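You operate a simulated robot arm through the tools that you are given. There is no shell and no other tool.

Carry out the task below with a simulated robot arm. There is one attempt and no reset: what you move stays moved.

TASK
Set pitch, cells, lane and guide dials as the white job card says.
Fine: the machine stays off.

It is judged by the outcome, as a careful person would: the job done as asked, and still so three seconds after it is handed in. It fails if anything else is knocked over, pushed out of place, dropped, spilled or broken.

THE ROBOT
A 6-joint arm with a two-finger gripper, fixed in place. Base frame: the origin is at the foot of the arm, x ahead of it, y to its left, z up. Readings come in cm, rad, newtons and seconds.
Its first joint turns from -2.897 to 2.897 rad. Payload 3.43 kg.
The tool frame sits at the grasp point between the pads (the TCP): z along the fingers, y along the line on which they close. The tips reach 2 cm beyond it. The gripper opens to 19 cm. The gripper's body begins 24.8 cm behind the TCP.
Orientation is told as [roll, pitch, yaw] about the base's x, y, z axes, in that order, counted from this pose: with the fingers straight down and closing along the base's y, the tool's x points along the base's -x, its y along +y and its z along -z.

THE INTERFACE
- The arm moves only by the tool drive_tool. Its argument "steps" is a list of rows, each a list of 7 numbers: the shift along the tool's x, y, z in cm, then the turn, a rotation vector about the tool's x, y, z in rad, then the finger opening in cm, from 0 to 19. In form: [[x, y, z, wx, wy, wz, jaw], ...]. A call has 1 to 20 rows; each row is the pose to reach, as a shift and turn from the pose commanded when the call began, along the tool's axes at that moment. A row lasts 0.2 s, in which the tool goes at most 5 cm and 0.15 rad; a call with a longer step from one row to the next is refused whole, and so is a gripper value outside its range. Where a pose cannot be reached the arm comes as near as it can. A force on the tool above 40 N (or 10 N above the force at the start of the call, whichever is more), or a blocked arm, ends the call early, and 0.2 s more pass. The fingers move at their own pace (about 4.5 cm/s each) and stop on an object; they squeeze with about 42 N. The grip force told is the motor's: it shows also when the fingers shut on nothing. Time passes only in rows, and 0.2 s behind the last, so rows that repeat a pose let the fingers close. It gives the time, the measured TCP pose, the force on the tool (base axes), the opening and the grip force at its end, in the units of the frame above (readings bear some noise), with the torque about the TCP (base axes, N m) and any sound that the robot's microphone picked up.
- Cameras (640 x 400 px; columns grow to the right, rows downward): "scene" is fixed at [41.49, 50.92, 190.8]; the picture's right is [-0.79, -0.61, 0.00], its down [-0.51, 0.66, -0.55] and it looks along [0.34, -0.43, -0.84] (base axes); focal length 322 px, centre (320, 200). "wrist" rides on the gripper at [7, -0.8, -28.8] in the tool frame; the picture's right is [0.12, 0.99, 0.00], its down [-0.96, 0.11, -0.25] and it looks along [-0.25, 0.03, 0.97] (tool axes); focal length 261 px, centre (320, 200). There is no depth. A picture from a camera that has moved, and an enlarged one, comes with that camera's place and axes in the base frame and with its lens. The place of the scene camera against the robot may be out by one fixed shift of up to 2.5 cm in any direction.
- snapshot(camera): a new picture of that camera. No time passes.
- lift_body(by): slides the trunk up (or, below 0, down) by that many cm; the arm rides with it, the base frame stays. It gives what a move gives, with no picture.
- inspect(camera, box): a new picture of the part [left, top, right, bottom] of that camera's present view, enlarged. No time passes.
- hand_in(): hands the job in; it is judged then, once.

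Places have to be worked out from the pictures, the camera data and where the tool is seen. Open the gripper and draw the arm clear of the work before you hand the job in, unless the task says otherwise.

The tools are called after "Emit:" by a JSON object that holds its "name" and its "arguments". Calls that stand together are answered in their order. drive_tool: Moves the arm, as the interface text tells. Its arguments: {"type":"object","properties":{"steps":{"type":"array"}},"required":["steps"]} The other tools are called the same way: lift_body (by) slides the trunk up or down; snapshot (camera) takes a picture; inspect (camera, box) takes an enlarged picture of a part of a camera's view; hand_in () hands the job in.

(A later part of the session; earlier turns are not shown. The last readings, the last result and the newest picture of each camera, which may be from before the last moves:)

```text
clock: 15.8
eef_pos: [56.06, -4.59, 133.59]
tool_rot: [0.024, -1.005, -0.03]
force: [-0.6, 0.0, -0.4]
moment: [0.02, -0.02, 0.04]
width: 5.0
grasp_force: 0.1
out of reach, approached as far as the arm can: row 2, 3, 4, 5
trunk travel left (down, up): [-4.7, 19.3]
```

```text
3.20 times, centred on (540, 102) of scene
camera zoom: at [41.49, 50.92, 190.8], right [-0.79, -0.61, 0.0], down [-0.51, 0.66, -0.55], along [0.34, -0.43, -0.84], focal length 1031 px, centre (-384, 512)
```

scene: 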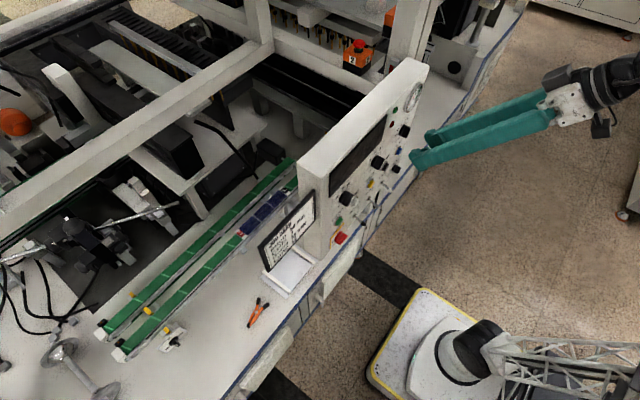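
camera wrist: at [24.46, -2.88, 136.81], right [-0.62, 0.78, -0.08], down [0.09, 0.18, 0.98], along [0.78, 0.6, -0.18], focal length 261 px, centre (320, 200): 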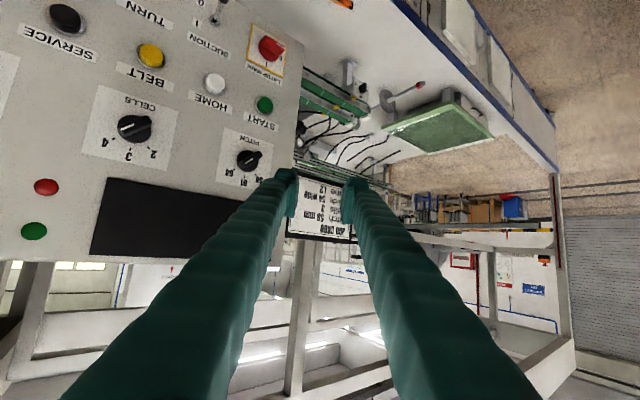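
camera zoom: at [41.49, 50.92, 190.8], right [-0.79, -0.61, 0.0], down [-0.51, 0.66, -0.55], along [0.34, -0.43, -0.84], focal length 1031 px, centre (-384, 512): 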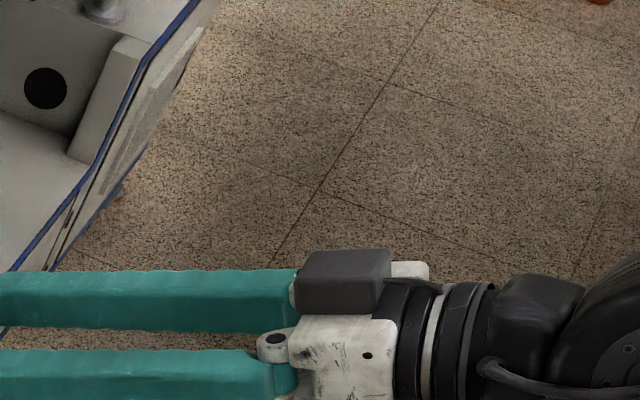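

I go back to the straight-down starting posture to see whether it's fully reachable, as a reference.

Emit:
{"name": "drive_tool", "arguments": {"steps": [[-1, 0, -0.5, 0, 0.13, 0, 5], [-2, 0, -1, 0, 0.26, 0, 5], [-3, 0, -2, 0, 0.4, 0, 5], [-4, 0, -3, 0, 0.53, 0, 5], [-5, 0, -4, 0, 0.67, 0, 5], [-6, 0, -5, 0, 0.8, 0, 5], [-7, 0, -5.5, 0, 0.93, 0, 5], [-7.2, 0, -5.5, 0, 1.0, 0, 5], [-7.2, 0, -5.5, 0, 1.0, 0, 5]]}}

Emit:
{"name": "snapshot", "arguments": {"camera": "scene"}}

```text
clock: 17.8
eef_pos: [54.85, -6.11, 139.52]
tool_rot: [0.162, -0.38, -0.071]
force: [0.4, 0.7, -1.0]
moment: [-0.01, -0.01, -0.03]
width: 5.01
grasp_force: 0.1
out of reach, approached as far as the arm can: row 1, 2, 3, 4, 5, 6, 7, 8, 9
trunk travel left (down, up): [-4.7, 19.3]
```

```text
taken
```

scene: 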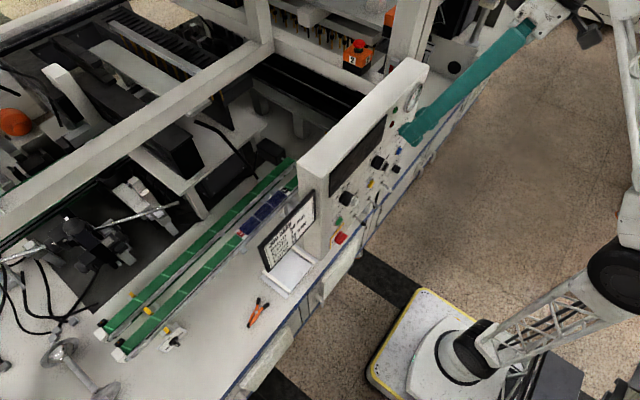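

At this trunk height the straight-down pose is beyond reach. I move to a comfortable lower posture (pitch ≈ −0.8, z≈128, y≈−9) to probe which direction is being limited.

Emit:
{"name": "drive_tool", "arguments": {"steps": [[2, -1, 1.5, 0, -0.1, 0, 5], [4, -2, 3, 0, -0.2, 0, 5], [5.5, -3, 5, 0, -0.3, 0, 5], [6.5, -3, 7.5, 0.08, -0.4, 0, 5], [6.5, -3, 8.5, 0.16, -0.42, 0, 5], [6.5, -3, 8.5, 0.16, -0.42, 0, 5]]}}

```text
clock: 19.2
eef_pos: [51.51, -9.32, 128.65]
tool_rot: [0.043, -0.8, -0.121]
force: [1.6, -1.0, -0.9]
moment: [0.1, 0.14, 0.08]
width: 5.02
grasp_force: 0.1
out of reach, approached as far as the arm can: row 5, 6
trunk travel left (down, up): [-4.7, 19.3]
```

Corrections of tool roll keep being refused; maybe the last joint is at its limit. I test by spinning the tool about its own axis in one direction.

Emit:
{"name": "drive_tool", "arguments": {"steps": [[0, 0, 0, 0, 0, 0.12, 5], [0, 0, 0, 0, 0, 0.24, 5], [0, 0, 0, 0, 0, 0.36, 5], [0, 0, 0, 0, 0, 0.48, 5], [0, 0, 0, 0, 0, 0.48, 5]]}}

```text
clock: 20.2
eef_pos: [51.22, -2.83, 127.9]
tool_rot: [0.457, -0.685, -0.471]
force: [1.0, -0.3, -0.4]
moment: [-0.02, 0.04, -0.04]
width: 5.0
grasp_force: 0.0
out of reach, approached as far as the arm can: row 1, 2, 3, 4, 5
trunk travel left (down, up): [-4.7, 19.3]
stopped in row 5: the arm was blocked; the commanded pose is now the measured one
```

Positive spin is refused at once, so the last joint is indeed near its limit that way. I spin the other way.

Emit:
{"name": "drive_tool", "arguments": {"steps": [[0, 0, 0, 0, 0, -0.12, 5], [0, 0, 0, 0, 0, -0.24, 5], [0, 0, 0, 0, 0, -0.36, 5], [0, 0, 0, 0, 0, -0.48, 5], [0, 0, 0, 0, 0, -0.6, 5], [0, 0, 0, 0, 0, -0.72, 5], [0, 0, 0, 0, 0, -0.84, 5], [0, 0, 0, 0, 0, -0.84, 5]]}}

Emit:
{"name": "snapshot", "arguments": {"camera": "scene"}}

```text
clock: 22.1
eef_pos: [51.23, -2.92, 127.74]
tool_rot: [-0.34, -0.743, 0.669]
force: [0.4, 0.4, -0.7]
moment: [0.03, 0.02, 0.01]
width: 4.99
grasp_force: 0.0
trunk travel left (down, up): [-4.7, 19.3]
```

```text
taken
```

scene: 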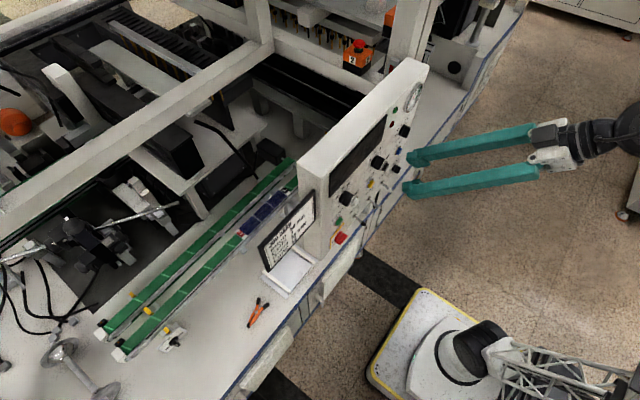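

That worked: the last joint was at its limit at the start orientation. Since the jaws are symmetric, I spin the tool further by about −2.8 rad in total (a half turn) so the joint sits mid-range with room both ways.

Emit:
{"name": "drive_tool", "arguments": {"steps": [[0, 0, 0, 0, 0, -0.14, 5], [0, 0, 0, 0, 0, -0.28, 5], [0, 0, 0, 0, 0, -0.42, 5], [0, 0, 0, 0, 0, -0.56, 5], [0, 0, 0, 0, 0, -0.7, 5], [0, 0, 0, 0, 0, -0.84, 5], [0, 0, 0, 0, 0, -0.98, 5], [0, 0, 0, 0, 0, -1.12, 5], [0, 0, 0, 0, 0, -1.26, 5], [0, 0, 0, 0, 0, -1.4, 5], [0, 0, 0, 0, 0, -1.54, 5], [0, 0, 0, 0, 0, -1.68, 5], [0, 0, 0, 0, 0, -1.82, 5], [0, 0, 0, 0, 0, -1.96, 5], [0, 0, 0, 0, 0, -2.1, 5], [0, 0, 0, 0, 0, -2.24, 5], [0, 0, 0, 0, 0, -2.38, 5], [0, 0, 0, 0, 0, -2.52, 5], [0, 0, 0, 0, 0, -2.66, 5], [0, 0, 0, 0, 0, -2.79, 5]]}}

```text
clock: 26.2
eef_pos: [51.36, -2.91, 127.68]
tool_rot: [-0.004, 0.8, -2.958]
force: [0.0, -0.7, 0.1]
moment: [-0.01, -0.01, -0.02]
width: 5.0
grasp_force: 0.0
trunk travel left (down, up): [-4.7, 19.3]
```

The half-turn is done with full accuracy. Now I tilt up to horizontal while moving forward to x≈55, y≈6.

Emit:
{"name": "drive_tool", "arguments": {"steps": [[0.5, -1.4, 0.7, -0.02, 0.125, 0.02, 5], [0.9, -2.7, 1.4, -0.04, 0.25, 0.04, 5], [1.4, -4.1, 2.2, -0.06, 0.375, 0.06, 5], [1.9, -5.5, 2.9, -0.09, 0.5, 0.09, 5], [2.3, -6.8, 3.6, -0.11, 0.625, 0.11, 5], [2.8, -8.2, 4.35, -0.13, 0.75, 0.13, 5], [2.8, -8.2, 4.35, -0.13, 0.75, 0.13, 5]]}}

Emit:
{"name": "snapshot", "arguments": {"camera": "wrist"}}

```text
clock: 27.6
eef_pos: [54.58, 0.07, 126.68]
tool_rot: [-0.714, 1.475, 2.441]
force: [-0.2, -0.9, -0.5]
moment: [0.04, -0.03, 0.41]
width: 5.03
grasp_force: 0.0
out of reach, approached as far as the arm can: row 5, 6
trunk travel left (down, up): [-4.7, 19.3]
stopped in row 6: the arm was blocked; the commanded pose is now the measured one
```

```text
taken
camera wrist: at [26.25, 0.17, 135.93], right [0.02, -1.0, 0.06], down [-0.32, -0.06, -0.95], along [0.95, 0.0, -0.32], focal length 261 px, centre (320, 200)
```

wrist: 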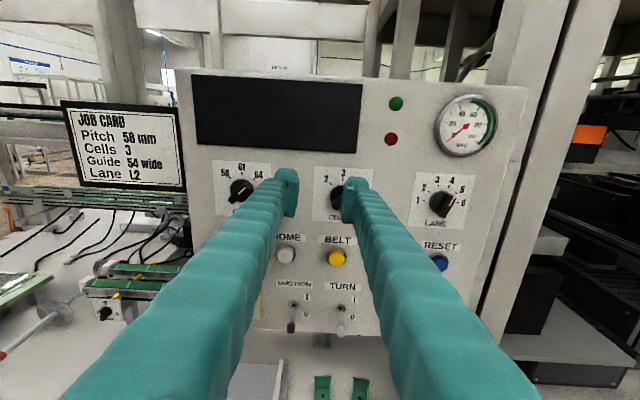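

View is upright now, and the tool is nearly level at (54.6, 0.1, 126.7), but it hit some limit again. I hold still and check stability and the scene.

Emit:
{"name": "drive_tool", "arguments": {"steps": [[0, 0, 0, 0, 0, 0, 5], [0, 0, 0, 0, 0, 0, 5], [0, 0, 0, 0, 0, 0, 5]]}}

Emit:
{"name": "snapshot", "arguments": {"camera": "scene"}}

```text
clock: 27.9
eef_pos: [54.53, -0.13, 126.67]
tool_rot: [-0.713, 1.476, 2.439]
force: [-0.6, -1.8, 0.6]
moment: [0.01, 0.0, 0.32]
width: 5.03
grasp_force: 0.1
trunk travel left (down, up): [-4.7, 19.3]
stopped in row 1: the arm was blocked; the commanded pose is now the measured one
```

```text
taken
```

scene: 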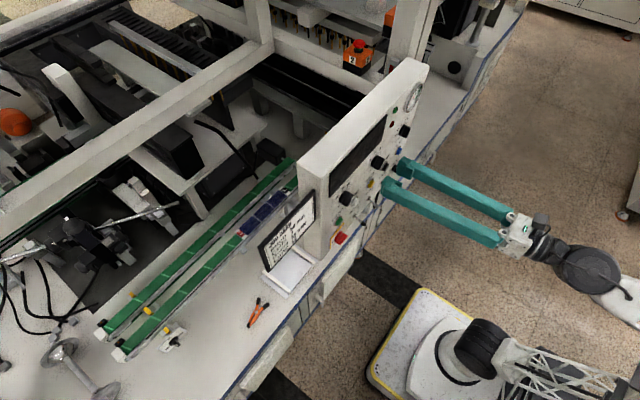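

It reports blocked even when holding, with a small z‑moment. I creep forward (away from the base), which should unfold the arm.

Emit:
{"name": "drive_tool", "arguments": {"steps": [[0, 0, 1, 0, 0, 0, 5], [0, 0, 2, 0, 0, 0, 5], [0, 0, 2.5, 0, 0, 0, 5], [0, 0, 2.5, 0, 0, 0, 5]]}}

```text
clock: 28.3
eef_pos: [54.83, -0.41, 126.69]
tool_rot: [-0.718, 1.475, 2.435]
force: [0.0, -0.5, 0.1]
moment: [0.04, 0.0, 0.3]
width: 5.02
grasp_force: 0.1
trunk travel left (down, up): [-4.7, 19.3]
stopped in row 1: the arm was blocked; the commanded pose is now the measured one
```

Blocked again, so something in the arm is touching physically. I reverse the last motion: tilt back down a little and go back toward −y.

Emit:
{"name": "drive_tool", "arguments": {"steps": [[0, 0.5, 0, 0, -0.1, 0, 5], [0, 1, 0, 0, -0.2, 0, 5], [0, 1.5, 0, 0, -0.3, 0, 5], [0, 1.5, 0, 0, -0.3, 0, 5]]}}

Emit:
{"name": "snapshot", "arguments": {"camera": "scene"}}

```text
clock: 29.3
eef_pos: [55.02, -1.77, 126.56]
tool_rot: [-0.167, 1.193, 2.997]
force: [-0.7, 0.2, 0.7]
moment: [-0.07, 0.01, -0.01]
width: 5.01
grasp_force: 0.1
trunk travel left (down, up): [-4.7, 19.3]
```

```text
taken
```

scene: 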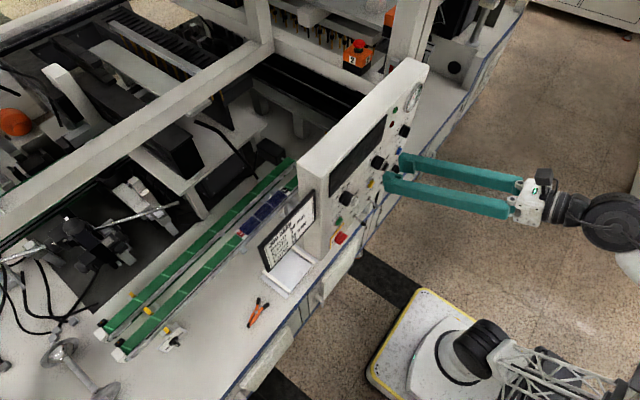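

Free again at pitch 1.19. I zoom in on the arm to see what could be colliding.

Emit:
{"name": "inspect", "arguments": {"camera": "scene", "box": [440, 160, 640, 400]}}

```text
1.67 times, centred on (540, 280) of scene
camera zoom: at [41.49, 50.92, 190.8], right [-0.79, -0.61, 0.0], down [-0.51, 0.66, -0.55], along [0.34, -0.43, -0.84], focal length 537 px, centre (-47, 67)
```

zoom: 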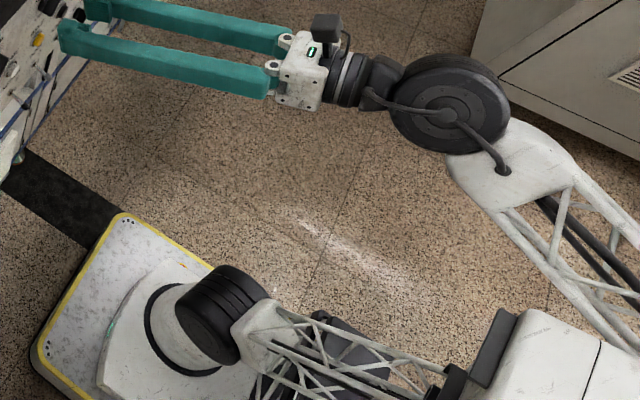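

I now see the posture: upper arm leaning back, forearm forward. From this free pose I straighten the small roll/yaw error, move to x≈56, y≈−3 (CELLS), and tilt up gently in small increments.

Emit:
{"name": "drive_tool", "arguments": {"steps": [[-0.3, 0.6, 0.7, -0.016, 0.05, -0.026, 5], [-0.56, 1.2, 1.3, -0.032, 0.1, -0.053, 5], [-0.56, 1.2, 1.3, -0.032, 0.15, -0.053, 5], [-0.56, 1.2, 1.3, -0.032, 0.2, -0.053, 5], [-0.56, 1.2, 1.3, -0.032, 0.2, -0.053, 5]]}}

```text
clock: 30.5
eef_pos: [55.98, -2.94, 125.59]
tool_rot: [-0.013, 1.397, 3.123]
force: [0.3, -0.7, 0.2]
moment: [-0.03, -0.01, 0.04]
width: 4.99
grasp_force: 0.1
trunk travel left (down, up): [-4.7, 19.3]
```

Exact this time: (55.98, −2.94, 125.59), pitch 1.397. I continue the last 0.17 rad of tilt in small steps while advancing 1 cm.

Emit:
{"name": "drive_tool", "arguments": {"steps": [[0.1, 0, 0.3, 0, 0.05, 0, 5], [0.1, 0, 0.7, 0, 0.1, 0, 5], [0.1, 0, 1, 0, 0.14, 0, 5], [0.1, 0, 1, 0, 0.174, 0, 5], [0.1, 0, 1, 0, 0.174, 0, 5]]}}

Emit:
{"name": "snapshot", "arguments": {"camera": "wrist"}}

```text
clock: 31.7
eef_pos: [57.05, -3.02, 125.4]
tool_rot: [-1.889, 1.569, 1.246]
force: [-0.4, 0.0, -0.4]
moment: [0.01, 0.0, 0.01]
width: 5.0
grasp_force: 0.1
trunk travel left (down, up): [-4.7, 19.3]
```

```text
taken
camera wrist: at [28.11, -1.92, 132.5], right [-0.01, -0.99, 0.12], down [-0.25, -0.11, -0.96], along [0.97, -0.03, -0.25], focal length 261 px, centre (320, 200)
```

wrist: 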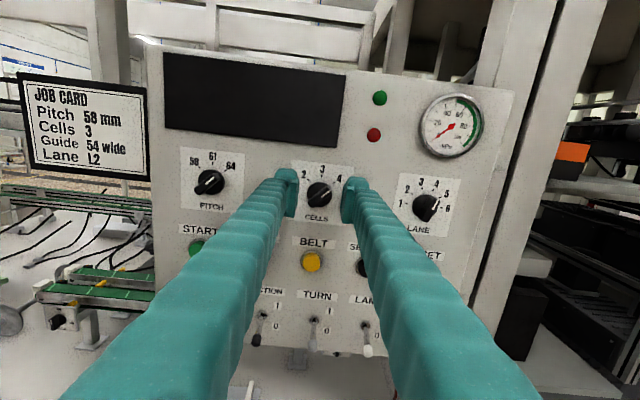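

The tool is level in front of CELLS at (57.05, −3.0, 125.4). The view is upright; I zoom in on the dials to confirm their present settings.

Emit:
{"name": "inspect", "arguments": {"camera": "wrist", "box": [295, 155, 350, 230]}}

Emit:
{"name": "inspect", "arguments": {"camera": "wrist", "box": [390, 165, 465, 240]}}

Emit:
{"name": "inspect", "arguments": {"camera": "wrist", "box": [175, 140, 250, 215]}}

Emit:
{"name": "inspect", "arguments": {"camera": "wrist", "box": [20, 290, 100, 350]}}

```text
5.33 times, centred on (322, 192) of wrist
camera zoom: at [28.11, -1.92, 132.5], right [-0.01, -0.99, 0.12], down [-0.25, -0.11, -0.96], along [0.97, -0.03, -0.25], focal length 1390 px, centre (307, 240)
```

zoom: 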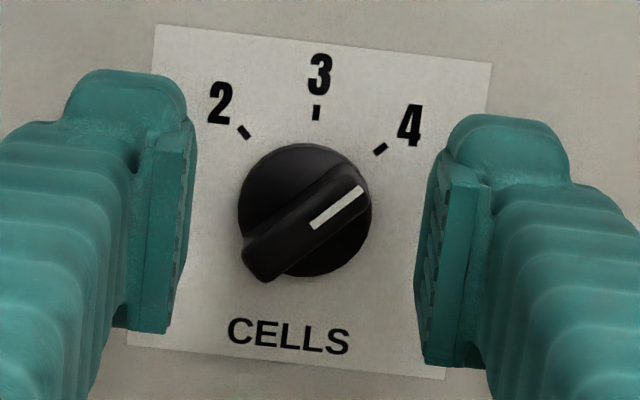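

```text
5.33 times, centred on (428, 202) of wrist
camera zoom: at [28.11, -1.92, 132.5], right [-0.01, -0.99, 0.12], down [-0.25, -0.11, -0.96], along [0.97, -0.03, -0.25], focal length 1390 px, centre (-253, 187)
```

zoom: 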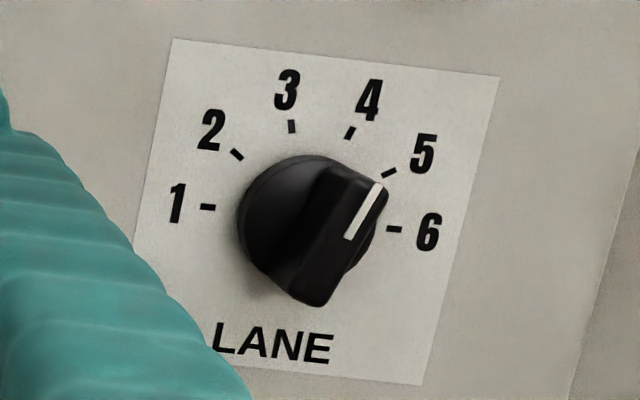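

```text
5.33 times, centred on (212, 178) of wrist
camera zoom: at [28.11, -1.92, 132.5], right [-0.01, -0.99, 0.12], down [-0.25, -0.11, -0.96], along [0.97, -0.03, -0.25], focal length 1390 px, centre (893, 320)
```

zoom: 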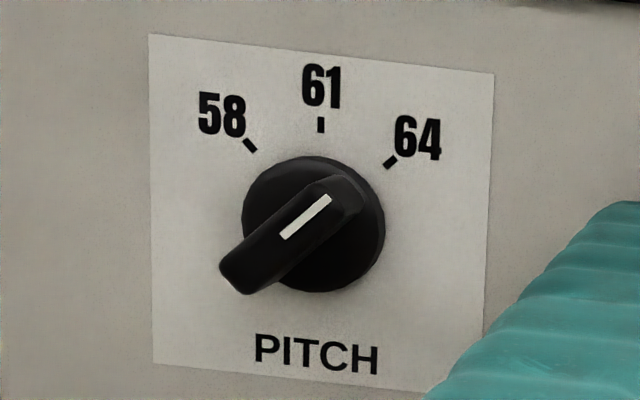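

```text
6.67 times, centred on (60, 320) of wrist
camera zoom: at [28.11, -1.92, 132.5], right [-0.01, -0.99, 0.12], down [-0.25, -0.11, -0.96], along [0.97, -0.03, -0.25], focal length 1738 px, centre (2053, -600)
```

zoom: 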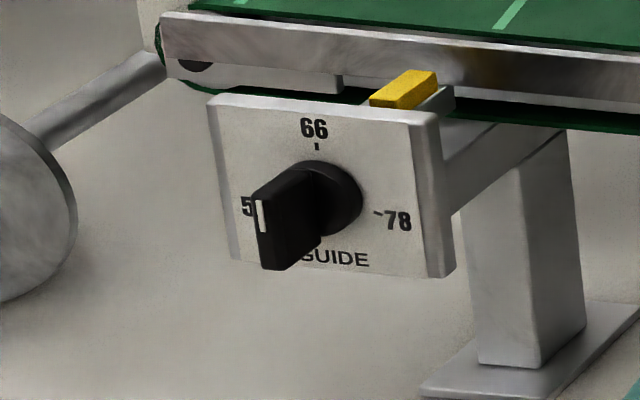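

Confirmed: CELLS=4, PITCH=64, LANE=4, and GUIDE appears to be at 66. I now align with the CELLS bar: spin +0.785 rad and drop to z≈124.55, tips still short of the knob (knob top x≈60.5).

Emit:
{"name": "drive_tool", "arguments": {"steps": [[-0.2, 0, 0, 0, 0, 0.13, 5], [-0.4, -0.1, 0, 0, 0, 0.26, 5], [-0.6, -0.1, 0, 0, 0, 0.39, 5], [-0.85, -0.1, 0, 0, 0, 0.52, 5], [-0.85, -0.1, 0, 0, 0, 0.65, 5], [-0.85, -0.1, 0, 0, 0, 0.785, 5], [-0.85, -0.1, 0, 0, 0, 0.785, 5]]}}

Emit:
{"name": "snapshot", "arguments": {"camera": "wrist"}}

Emit:
{"name": "inspect", "arguments": {"camera": "wrist", "box": [270, 140, 370, 240]}}

```text
clock: 33.3
eef_pos: [56.92, -2.59, 124.57]
tool_rot: [-1.572, 0.78, 1.566]
force: [-0.4, 0.4, 0.9]
moment: [-0.01, -0.04, -0.01]
width: 5.01
grasp_force: 0.0
trunk travel left (down, up): [-4.7, 19.3]
```

```text
taken
camera wrist: at [28.06, -6.88, 130.26], right [0.0, -0.78, -0.62], down [-0.24, 0.6, -0.76], along [0.97, 0.15, -0.19], focal length 261 px, centre (320, 200)
```

wrist: 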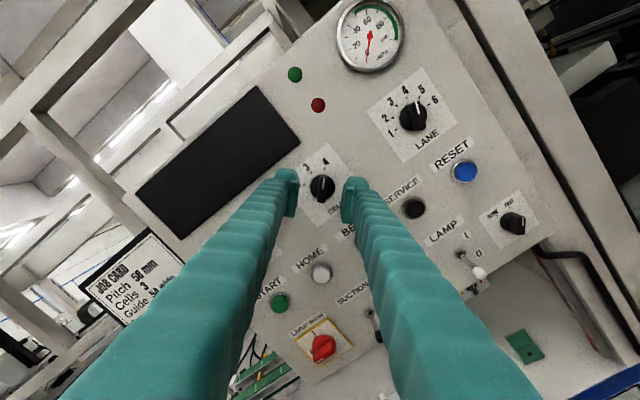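

```text
4.00 times, centred on (320, 190) of wrist
camera zoom: at [28.06, -6.88, 130.26], right [0.0, -0.78, -0.62], down [-0.24, 0.6, -0.76], along [0.97, 0.15, -0.19], focal length 1043 px, centre (320, 240)
```

zoom: 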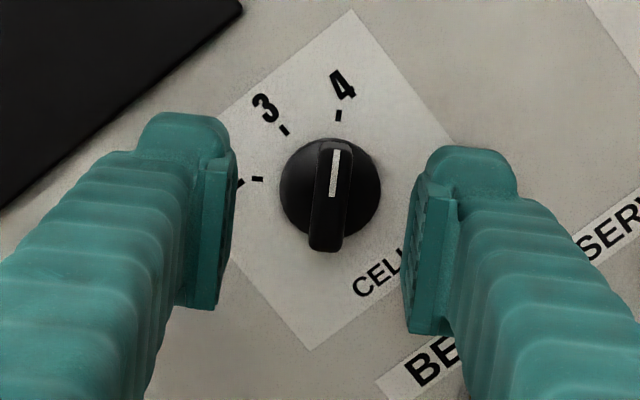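

Bar and fingers are aligned; a small offset (≈0.35 cm toward −y, +0.15 up) remains. I correct that and advance 2.8 cm so the tips straddle the bar, jaws still open.

Emit:
{"name": "drive_tool", "arguments": {"steps": [[0.35, 0.14, 0, 0, 0, 0, 5], [0.35, 0.14, 0.8, 0, 0, 0, 5], [0.35, 0.14, 1.6, 0, 0, 0, 5], [0.35, 0.14, 2.3, 0, 0, 0, 5], [0.35, 0.14, 2.8, 0, 0, 0, 5], [0.35, 0.14, 2.8, 0, 0, 0, 5]]}}

Emit:
{"name": "inspect", "arguments": {"camera": "wrist", "box": [270, 140, 370, 240]}}

Emit:
{"name": "inspect", "arguments": {"camera": "scene", "box": [320, 90, 480, 230]}}

```text
clock: 34.7
eef_pos: [59.64, -2.99, 124.81]
tool_rot: [-1.573, 0.785, 1.565]
force: [-0.3, 0.6, -0.4]
moment: [0.01, -0.03, 0.0]
width: 5.0
grasp_force: 0.1
trunk travel left (down, up): [-4.7, 19.3]
```

```text
4.00 times, centred on (320, 190) of wrist
camera zoom: at [30.76, -7.27, 130.43], right [0.0, -0.79, -0.62], down [-0.24, 0.6, -0.76], along [0.97, 0.15, -0.19], focal length 1043 px, centre (320, 240)
```

zoom: 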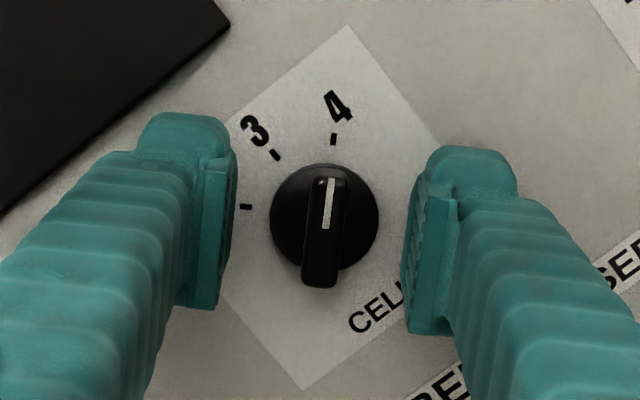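

```text
2.86 times, centred on (400, 160) of scene
camera zoom: at [41.49, 50.92, 190.8], right [-0.79, -0.61, 0.0], down [-0.51, 0.66, -0.55], along [0.34, -0.43, -0.84], focal length 920 px, centre (91, 314)
```

zoom: 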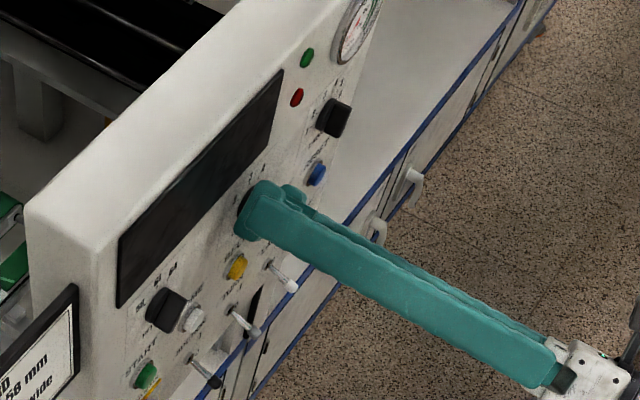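

The tips straddle the bar with it centred and parallel. I close the jaws on it.

Emit:
{"name": "drive_tool", "arguments": {"steps": [[0, 0, 0, 0, 0, 0, 3], [0, 0, 0, 0, 0, 0, 1.5], [0, 0, 0, 0, 0, 0, 0.5], [0, 0, 0, 0, 0, 0, 0], [0, 0, 0, 0, 0, 0, 0]]}}

Emit:
{"name": "inspect", "arguments": {"camera": "wrist", "box": [270, 140, 370, 240]}}

```text
clock: 35.9
eef_pos: [59.62, -3.14, 124.67]
tool_rot: [-1.568, 0.782, 1.566]
force: [-3.8, -11.9, -12.6]
moment: [-0.11, -0.03, -0.22]
width: 1.01
grasp_force: 43.3
trunk travel left (down, up): [-4.7, 19.3]
```

```text
4.00 times, centred on (320, 190) of wrist
camera zoom: at [30.78, -7.36, 130.35], right [-0.01, -0.78, -0.62], down [-0.24, 0.6, -0.76], along [0.97, 0.15, -0.19], focal length 1043 px, centre (320, 240)
```

zoom: 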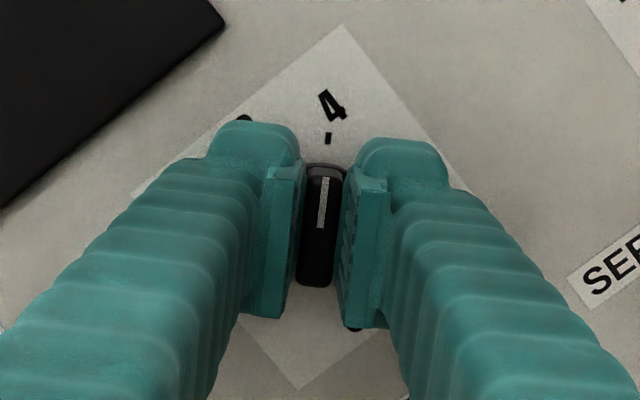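

Gripped (width 1.0, 43 N) with a ~17 N sideways load, meaning I'm ~0.2 cm off along the closing direction. I ease that off and turn the knob 45° counter-clockwise toward 3.

Emit:
{"name": "drive_tool", "arguments": {"steps": [[0, 0.2, 0, 0, 0, 0, 0], [0, 0.2, 0, 0, 0, -0.1, 0], [0, 0.2, 0, 0, 0, -0.2, 0], [0, 0.2, 0, 0, 0, -0.3, 0], [0, 0.2, 0, 0, 0, -0.4, 0], [0, 0.2, 0, 0, 0, -0.5, 0], [0, 0.2, 0, 0, 0, -0.6, 0], [0, 0.2, 0, 0, 0, -0.7, 0], [0, 0.2, 0, 0, 0, -0.785, 0], [0, 0.2, 0, 0, 0, -0.785, 0]]}}

Emit:
{"name": "inspect", "arguments": {"camera": "wrist", "box": [270, 140, 370, 240]}}

```text
clock: 38.1
eef_pos: [59.67, -3.04, 124.75]
tool_rot: [3.08, 1.569, -0.064]
force: [-22.8, 30.9, -2.2]
moment: [0.06, -0.08, 0.27]
width: 1.0
grasp_force: 43.5
trunk travel left (down, up): [-4.7, 19.3]
```

```text
4.00 times, centred on (320, 190) of wrist
camera zoom: at [30.8, -2.03, 131.81], right [0.0, -0.99, 0.12], down [-0.25, -0.11, -0.96], along [0.97, -0.03, -0.24], focal length 1043 px, centre (320, 240)
```

zoom: 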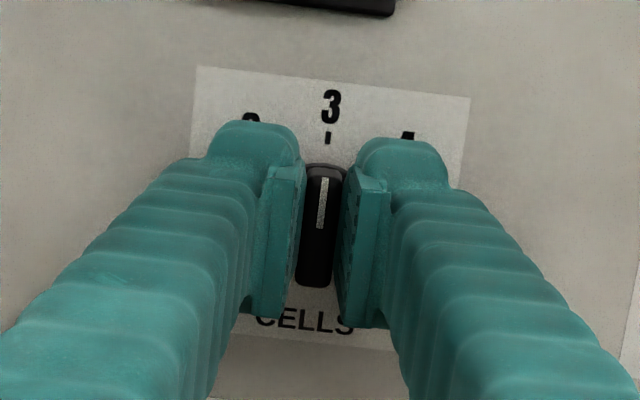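

The pointer now lines up with 3. There's a 31 N sideways load; I relax that (shift ~0.25 cm back) before opening the jaws and then back out slightly.

Emit:
{"name": "drive_tool", "arguments": {"steps": [[0, -0.12, -0.05, 0, 0, 0, 0], [0, -0.25, -0.1, 0, 0, 0, 0], [0, -0.25, -0.1, 0, 0, 0, 0]]}}

```text
clock: 38.9
eef_pos: [59.73, -3.08, 124.8]
tool_rot: [-2.281, 1.568, 0.855]
force: [-1.0, 7.4, 18.0]
moment: [0.03, -0.04, 0.04]
width: 0.98
grasp_force: 43.3
trunk travel left (down, up): [-4.7, 19.3]
```

Load is down to a few newtons. I open the jaws and check the dial.

Emit:
{"name": "drive_tool", "arguments": {"steps": [[0, 0, 0, 0, 0, 0, 2], [0, 0, 0, 0, 0, 0, 4], [0, 0, 0, 0, 0, 0, 5], [0, 0, 0, 0, 0, 0, 5]]}}

Emit:
{"name": "inspect", "arguments": {"camera": "wrist", "box": [270, 140, 370, 240]}}

```text
clock: 39.9
eef_pos: [59.84, -3.08, 124.59]
tool_rot: [-1.805, 1.57, 1.331]
force: [0.2, 0.1, 0.2]
moment: [-0.03, 0.01, 0.0]
width: 4.99
grasp_force: 0.1
trunk travel left (down, up): [-4.7, 19.3]
```

```text
4.00 times, centred on (320, 190) of wrist
camera zoom: at [30.87, -1.98, 131.7], right [-0.01, -0.99, 0.12], down [-0.25, -0.11, -0.96], along [0.97, -0.03, -0.25], focal length 1043 px, centre (320, 240)
```

zoom: 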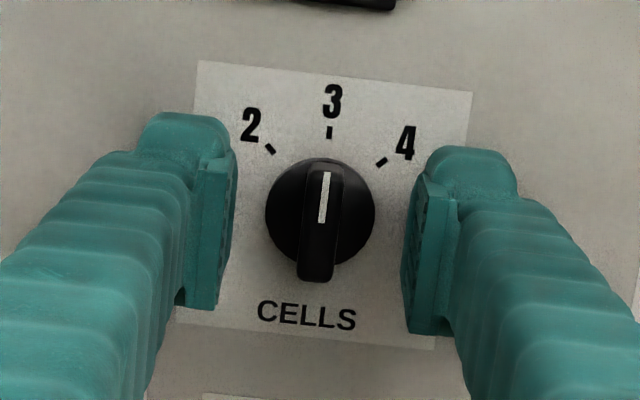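

CELLS is precisely at 3. I back out 2.4 cm, then move sideways in small steps toward PITCH (y≈11.45).

Emit:
{"name": "drive_tool", "arguments": {"steps": [[0, 0, -0.8, 0, 0, 0, 5], [0, 0, -1.6, 0, 0, 0, 5], [0, 0, -2.4, 0, 0, 0, 5], [0, -1.2, -2.4, 0, 0, 0, 5], [0, -2.4, -2.4, 0, 0, 0, 5], [0, -3.6, -2.4, 0, 0, 0, 5], [0, -4.8, -2.4, 0, 0, 0, 5], [0, -6, -2.4, 0, 0, 0, 5], [0, -6, -2.4, 0, 0, 0, 5]]}}

```text
clock: 41.4
eef_pos: [57.39, -0.72, 124.05]
tool_rot: [-0.32, 1.556, 2.832]
force: [0.1, -0.7, -0.4]
moment: [-0.01, -0.01, 0.24]
width: 5.02
grasp_force: 0.0
out of reach, approached as far as the arm can: row 5, 6, 7
trunk travel left (down, up): [-4.7, 19.3]
stopped in row 7: the arm was blocked; the commanded pose is now the measured one
```

Motion toward +y is refused again past y≈−1 with the level tool. I examine the arm's geometry more closely, including beyond the frame edge if possible.

Emit:
{"name": "inspect", "arguments": {"camera": "scene", "box": [430, 190, 640, 400]}}

Emit:
{"name": "inspect", "arguments": {"camera": "scene", "box": [560, 160, 640, 400]}}

```text
1.90 times, centred on (535, 295) of scene
camera zoom: at [41.49, 50.92, 190.8], right [-0.79, -0.61, 0.0], down [-0.51, 0.66, -0.55], along [0.34, -0.43, -0.84], focal length 614 px, centre (-90, 19)
```

zoom: 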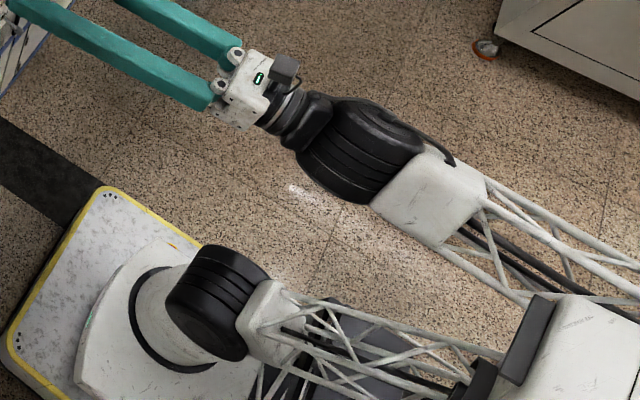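

```text
1.67 times, centred on (600, 280) of scene
camera zoom: at [41.49, 50.92, 190.8], right [-0.79, -0.61, 0.0], down [-0.51, 0.66, -0.55], along [0.34, -0.43, -0.84], focal length 537 px, centre (-147, 67)
```

zoom: 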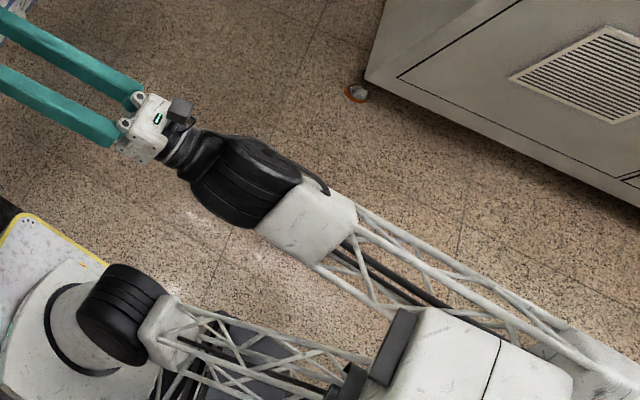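

The wrist roll joint seems to be near its limit toward +y; toward −y there's room. So I do LANE next (y≈−17.65), moving along −y with the tips at x≈59.3, clear of the knob tops.

Emit:
{"name": "drive_tool", "arguments": {"steps": [[0.2, 0.7, 0, 0, 0, 0, 5], [0.4, 2, 0, 0, 0.005, 0, 5], [0.6, 4, 0, 0, 0.01, 0, 5], [0.6, 6, 0, 0, 0.01, 0, 5], [0.6, 8, 0, 0, 0.01, 0, 5], [0.6, 10, 0, 0, 0.01, 0, 5], [0.6, 12, 0, 0, 0.01, 0, 5], [0.6, 14, 0, 0, 0.01, 0, 5], [0.6, 16, 0, 0, 0.01, 0, 5], [0.6, 16.9, 0, 0, 0.01, 0, 5], [0.6, 16.9, 0, 0, 0.01, 0, 5]]}}

Emit:
{"name": "inspect", "arguments": {"camera": "wrist", "box": [270, 140, 370, 240]}}

```text
clock: 43.0
eef_pos: [56.41, 4.35, 126.37]
tool_rot: [2.213, 1.528, -0.643]
force: [0.1, 0.3, 0.1]
moment: [-0.03, -0.01, 0.05]
width: 5.0
grasp_force: 0.1
trunk travel left (down, up): [-4.7, 19.3]
stopped in row 7: the arm was blocked; the commanded pose is now the measured one
```

```text
4.00 times, centred on (320, 190) of wrist
camera zoom: at [28.34, -2.71, 132.8], right [0.28, -0.95, 0.15], down [-0.17, -0.21, -0.96], along [0.95, 0.24, -0.22], focal length 1043 px, centre (320, 240)
```

zoom: 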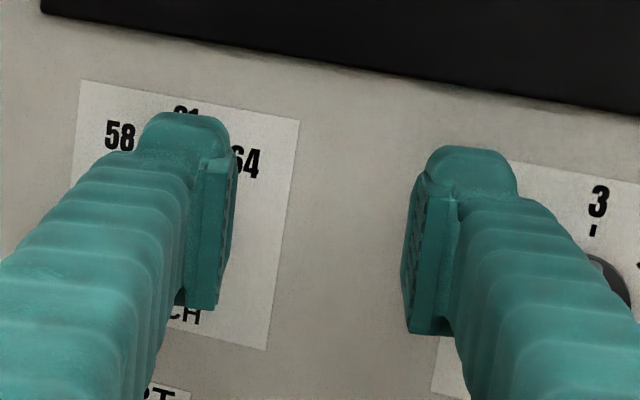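

The arm swung the other way — it looks like the solver is switching wrist configuration. I hold and check the pose and the wrist posture before doing anything else.

Emit:
{"name": "drive_tool", "arguments": {"steps": [[0, 0, 0, 0, 0, 0, 5], [0, 0, 0, 0, 0, 0, 5]]}}

Emit:
{"name": "inspect", "arguments": {"camera": "scene", "box": [500, 160, 640, 400]}}

Emit:
{"name": "snapshot", "arguments": {"camera": "scene"}}

```text
clock: 43.5
eef_pos: [56.48, 4.31, 126.41]
tool_rot: [2.233, 1.529, -0.624]
force: [0.3, -0.1, -0.9]
moment: [0.05, -0.05, 0.0]
width: 5.03
grasp_force: 0.0
trunk travel left (down, up): [-4.7, 19.3]
```

```text
1.67 times, centred on (570, 280) of scene
camera zoom: at [41.49, 50.92, 190.8], right [-0.79, -0.61, 0.0], down [-0.51, 0.66, -0.55], along [0.34, -0.43, -0.84], focal length 537 px, centre (-97, 67)
```

zoom: 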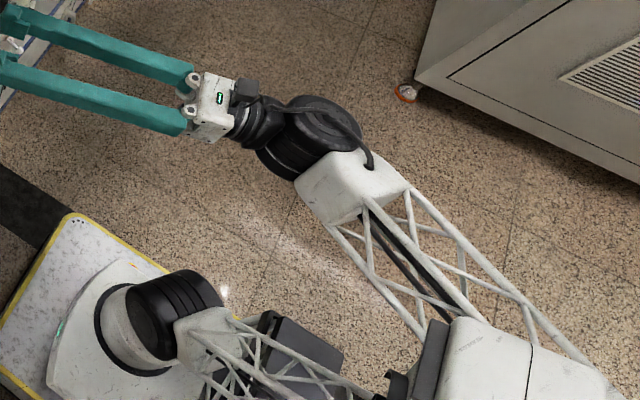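

```text
taken
```

scene: 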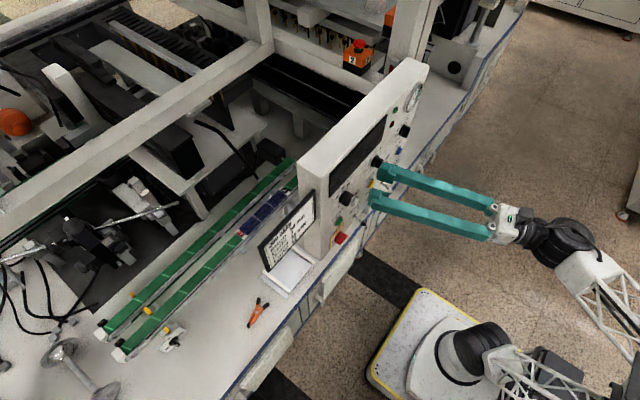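

Stable now at (56.5, 4.3, 126.4), tool yawed ~16° left. I suspect my sideways speed was too high for the wrist roll joint, so I go slowly toward LANE (1 cm per row) while straightening the yaw.

Emit:
{"name": "drive_tool", "arguments": {"steps": [[-0.1, 1.07, -0.27, -0.014, -0.001, 0.002, 5], [-0.2, 2.13, -0.53, -0.028, -0.003, 0.003, 5], [-0.35, 3.2, -0.8, -0.043, -0.004, 0.005, 5], [-0.45, 4.26, -1.07, -0.057, -0.005, 0.007, 5], [-0.55, 5.33, -1.34, -0.071, -0.007, 0.008, 5], [-0.7, 6.4, -1.6, -0.085, -0.008, 0.01, 5], [-0.8, 7.46, -1.87, -0.099, -0.009, 0.012, 5], [-0.9, 8.5, -2.14, -0.114, -0.01, 0.013, 5], [-1, 9.6, -2.4, -0.128, -0.012, 0.015, 5], [-1.1, 10.65, -2.67, -0.142, -0.013, 0.017, 5]]}}

```text
clock: 44.7
eef_pos: [55.0, 8.35, 127.12]
tool_rot: [2.216, 1.51, -0.535]
force: [-0.2, -0.8, -0.1]
moment: [0.01, 0.01, 0.0]
width: 5.02
grasp_force: 0.0
trunk travel left (down, up): [-4.7, 19.3]
stopped in row 5: the arm was blocked; the commanded pose is now the measured one
```

The wrist centre isn't moving (stuck near (18, −7)) while only the wrist yaws, so the first joints seem physically blocked — maybe the upper arm/elbow touches the box behind the shoulder after I lowered the trunk. I look there.

Emit:
{"name": "inspect", "arguments": {"camera": "scene", "box": [480, 300, 640, 400]}}

Emit:
{"name": "inspect", "arguments": {"camera": "scene", "box": [600, 250, 640, 400]}}

```text
4.00 times, centred on (560, 350) of scene
camera zoom: at [41.49, 50.92, 190.8], right [-0.79, -0.61, 0.0], down [-0.51, 0.66, -0.55], along [0.34, -0.43, -0.84], focal length 1289 px, centre (-640, -400)
```

zoom: 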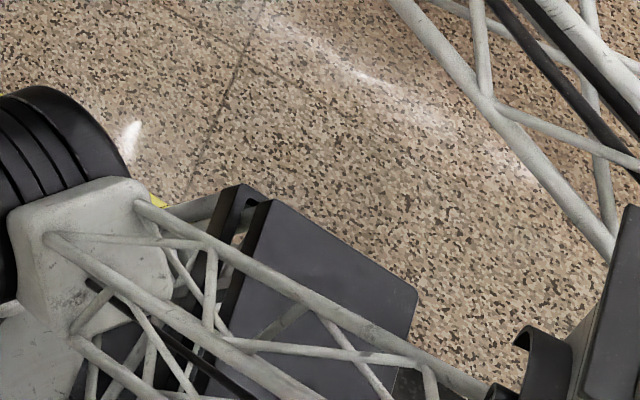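

```text
2.67 times, centred on (620, 325) of scene
camera zoom: at [41.49, 50.92, 190.8], right [-0.79, -0.61, 0.0], down [-0.51, 0.66, -0.55], along [0.34, -0.43, -0.84], focal length 859 px, centre (-480, -133)
```

zoom: 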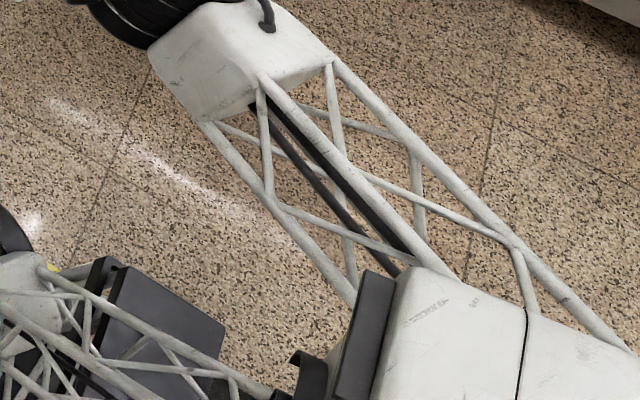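

I test whether the arm moves freely upward from here (4 cm up, slow).

Emit:
{"name": "drive_tool", "arguments": {"steps": [[0.7, 0, 0, 0, 0, 0, 5], [1.4, 0, 0, 0, 0, 0, 5], [2.1, 0, 0, 0, 0, 0, 5], [2.8, 0, 0, 0, 0, 0, 5], [3.5, 0, 0, 0, 0, 0, 5], [3.5, 0, 0, 0, 0, 0, 5]]}}

```text
clock: 46.1
eef_pos: [54.7, 8.27, 130.79]
tool_rot: [2.233, 1.509, -0.525]
force: [0.6, -0.4, -0.8]
moment: [0.02, 0.02, -0.03]
width: 5.02
grasp_force: 0.1
trunk travel left (down, up): [-4.7, 19.3]
```

Upward moved precisely. Now a small slow sideways test: 3 cm toward −y with orientation fixed.

Emit:
{"name": "drive_tool", "arguments": {"steps": [[0, 0.5, 0, 0, 0, 0, 5], [0, 1, 0, 0, 0, 0, 5], [0, 1.5, 0, 0, 0, 0, 5], [0, 2, 0, 0, 0, 0, 5], [0, 2.5, 0, 0, 0, 0, 5], [0, 3, 0, 0, 0, 0, 5], [0, 3, 0, 0, 0, 0, 5]]}}

```text
clock: 47.9
eef_pos: [52.49, 12.64, 132.65]
tool_rot: [2.135, 1.459, -0.512]
force: [0.6, 0.0, -1.1]
moment: [0.04, 0.0, 0.09]
width: 5.01
grasp_force: 0.1
trunk travel left (down, up): [-4.7, 19.3]
stopped in row 7: the arm was blocked; the commanded pose is now the measured one
```

The wrist centre again stays put while only the wrist yaws, so the base rotation is blocked clockwise. I use a tall narrow box to see beyond the frame's right edge and find what the arm touches.

Emit:
{"name": "inspect", "arguments": {"camera": "scene", "box": [630, 0, 640, 400]}}

Emit:
{"name": "inspect", "arguments": {"camera": "scene", "box": [630, 200, 640, 400]}}

```text
1.00 times, centred on (635, 200) of scene (not enlarged: the box is as wide or as high as the picture)
camera zoom: at [41.49, 50.92, 190.8], right [-0.79, -0.61, 0.0], down [-0.51, 0.66, -0.55], along [0.34, -0.43, -0.84], focal length 322 px, centre (5, 200)
```

zoom: 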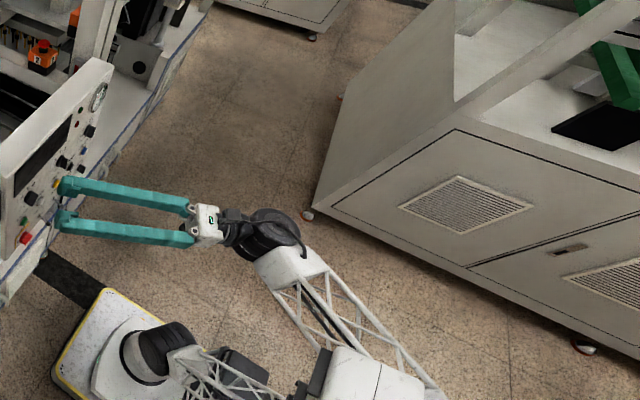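

```text
2.00 times, centred on (635, 300) of scene
camera zoom: at [41.49, 50.92, 190.8], right [-0.79, -0.61, 0.0], down [-0.51, 0.66, -0.55], along [0.34, -0.43, -0.84], focal length 644 px, centre (-310, 0)
```

zoom: 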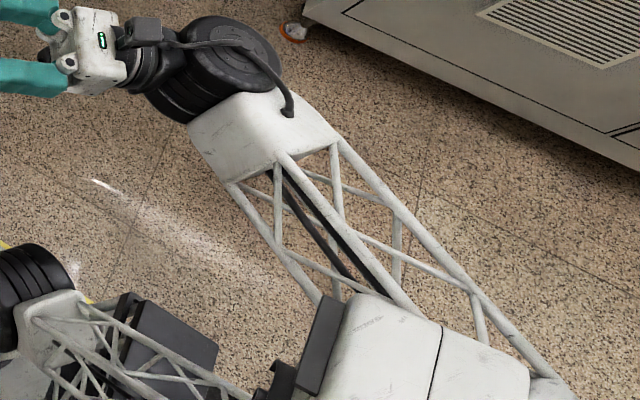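

I look below the lower frame edge the same way, to see the robot's base and the upper arm.

Emit:
{"name": "inspect", "arguments": {"camera": "scene", "box": [0, 390, 640, 400]}}

Emit:
{"name": "inspect", "arguments": {"camera": "scene", "box": [400, 380, 640, 400]}}

Emit:
{"name": "snapshot", "arguments": {"camera": "wrist"}}

```text
1.00 times, centred on (320, 395) of scene (not enlarged: the box is as wide or as high as the picture)
camera zoom: at [41.49, 50.92, 190.8], right [-0.79, -0.61, 0.0], down [-0.51, 0.66, -0.55], along [0.34, -0.43, -0.84], focal length 322 px, centre (320, 5)
```

zoom: 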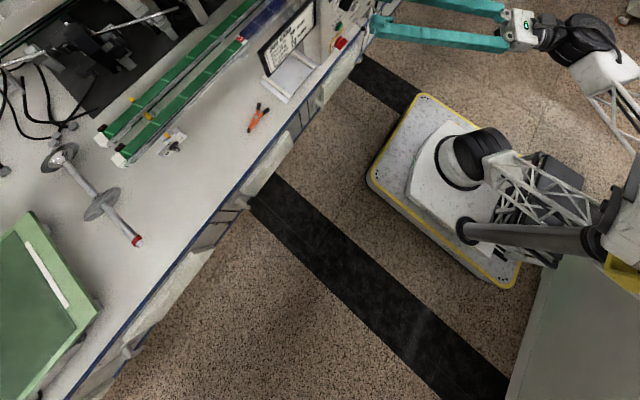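

```text
2.67 times, centred on (520, 390) of scene
camera zoom: at [41.49, 50.92, 190.8], right [-0.79, -0.61, 0.0], down [-0.51, 0.66, -0.55], along [0.34, -0.43, -0.84], focal length 859 px, centre (-213, -307)
```

zoom: 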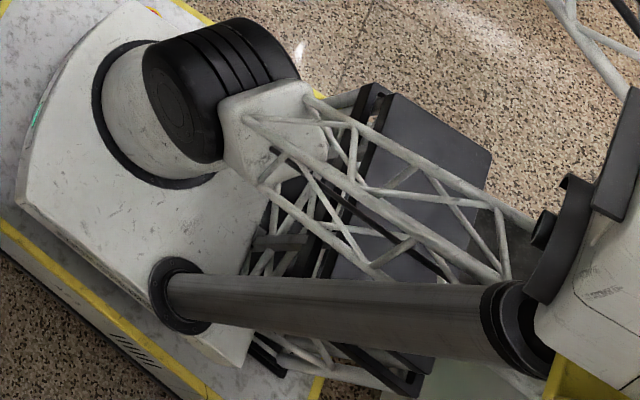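

```text
taken
camera wrist: at [26.12, 0.09, 137.87], right [0.46, -0.86, 0.21], down [-0.07, -0.27, -0.96], along [0.89, 0.42, -0.18], focal length 261 px, centre (320, 200)
```

wrist: 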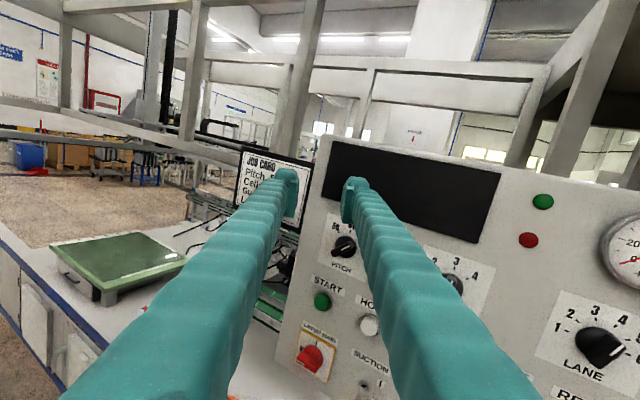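

Now I understand: a mast/head mounted on the trunk behind the arm blocks clockwise base rotation when the forearm is drawn back. So I'll keep the wrist centre near (20, −1) and work PITCH with the tool yawed ~18° left (loose fork on the bar, spinning only the last joint), and LANE with it yawed right. I move slowly to the pre-position for PITCH.

Emit:
{"name": "drive_tool", "arguments": {"steps": [[-0.7, 0.2, 0.25, -0.015, -0.006, 0.007, 5], [-1.4, 0.4, 0.5, -0.03, -0.013, 0.014, 5], [-2.1, 0.6, 0.75, -0.045, -0.019, 0.021, 5], [-2.8, 0.85, 1.0, -0.06, -0.026, 0.028, 5], [-3.5, 1.05, 1.3, -0.076, -0.032, 0.035, 5], [-4.2, 1.25, 1.55, -0.091, -0.038, 0.042, 5], [-4.9, 1.45, 1.8, -0.106, -0.045, 0.048, 5], [-5.6, 1.65, 2.05, -0.121, -0.051, 0.055, 5], [-6.3, 1.9, 2.3, -0.136, -0.058, 0.062, 5], [-7, 2.1, 2.55, -0.152, -0.064, 0.069, 5], [-7.7, 2.3, 2.8, -0.167, -0.07, 0.076, 5], [-8.42, 2.51, 3.07, -0.182, -0.077, 0.083, 5], [-8.42, 2.51, 3.07, -0.182, -0.077, 0.083, 5]]}}

Emit:
{"name": "snapshot", "arguments": {"camera": "wrist"}}

```text
clock: 50.7
eef_pos: [57.59, 10.3, 124.27]
tool_rot: [-0.036, 1.555, -2.883]
force: [0.0, -0.8, 0.1]
moment: [-0.01, -0.02, 0.02]
width: 4.99
grasp_force: 0.1
trunk travel left (down, up): [-4.7, 19.3]
```

```text
taken
camera wrist: at [29.79, 2.79, 131.76], right [0.29, -0.95, 0.12], down [-0.22, -0.19, -0.96], along [0.93, 0.25, -0.26], focal length 261 px, centre (320, 200)
```

wrist: 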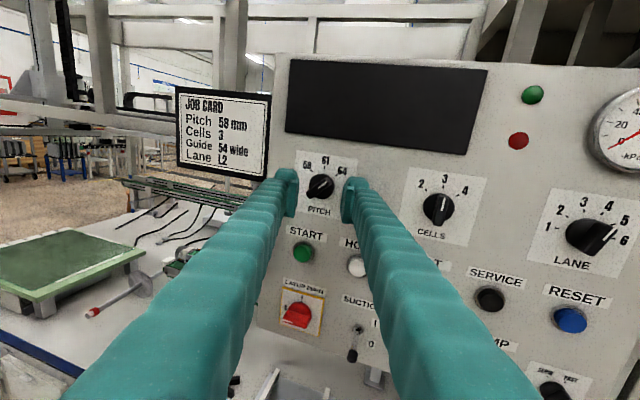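

No block this time: at (57.6, 10.3, 124.3), yaw ≈17° left. I zoom in on the PITCH dial for a precise centre.

Emit:
{"name": "inspect", "arguments": {"camera": "wrist", "box": [270, 140, 370, 240]}}

```text
4.00 times, centred on (320, 190) of wrist
camera zoom: at [29.79, 2.79, 131.76], right [0.29, -0.95, 0.12], down [-0.22, -0.19, -0.96], along [0.93, 0.25, -0.26], focal length 1043 px, centre (320, 240)
```

zoom: 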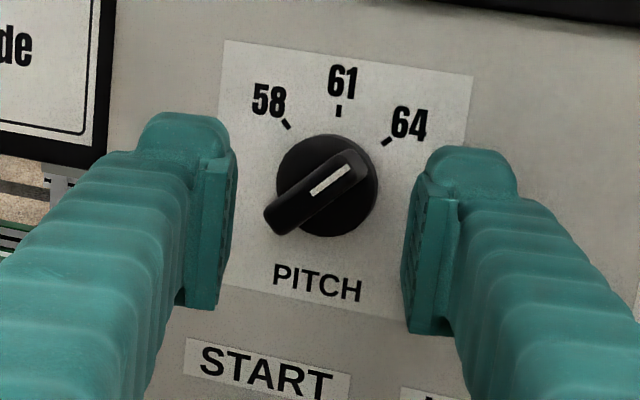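

The PITCH centre computes to about (11.38, 124.65). I spin +0.763 rad to align with the bar, set the jaws to 3 cm and raise 0.4 cm.

Emit:
{"name": "drive_tool", "arguments": {"steps": [[0.1, 0, 0, 0, 0, 0.12, 4], [0.2, 0, 0, 0, 0, 0.25, 3], [0.3, 0, 0, 0, 0, 0.38, 3], [0.43, 0, 0, 0, 0, 0.51, 3], [0.43, 0, 0, 0, 0, 0.64, 3], [0.43, 0, 0, 0, 0, 0.763, 3], [0.43, 0, 0, 0, 0, 0.763, 3]]}}

Emit:
{"name": "inspect", "arguments": {"camera": "wrist", "box": [270, 140, 370, 240]}}

```text
clock: 52.3
eef_pos: [57.69, 10.24, 124.62]
tool_rot: [-1.551, 0.806, 1.878]
force: [0.1, -0.6, 0.3]
moment: [0.01, 0.02, -0.05]
width: 3.0
grasp_force: 0.1
trunk travel left (down, up): [-4.7, 19.3]
```

```text
4.00 times, centred on (320, 190) of wrist
camera zoom: at [31.35, -2.07, 130.83], right [0.22, -0.77, -0.6], down [-0.42, 0.48, -0.77], along [0.88, 0.42, -0.21], focal length 1043 px, centre (320, 240)
```

zoom: 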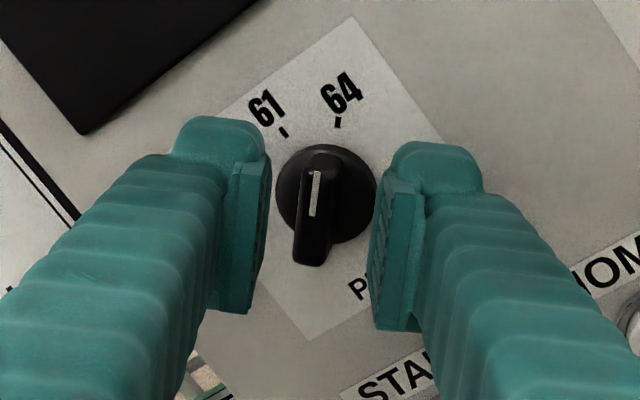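

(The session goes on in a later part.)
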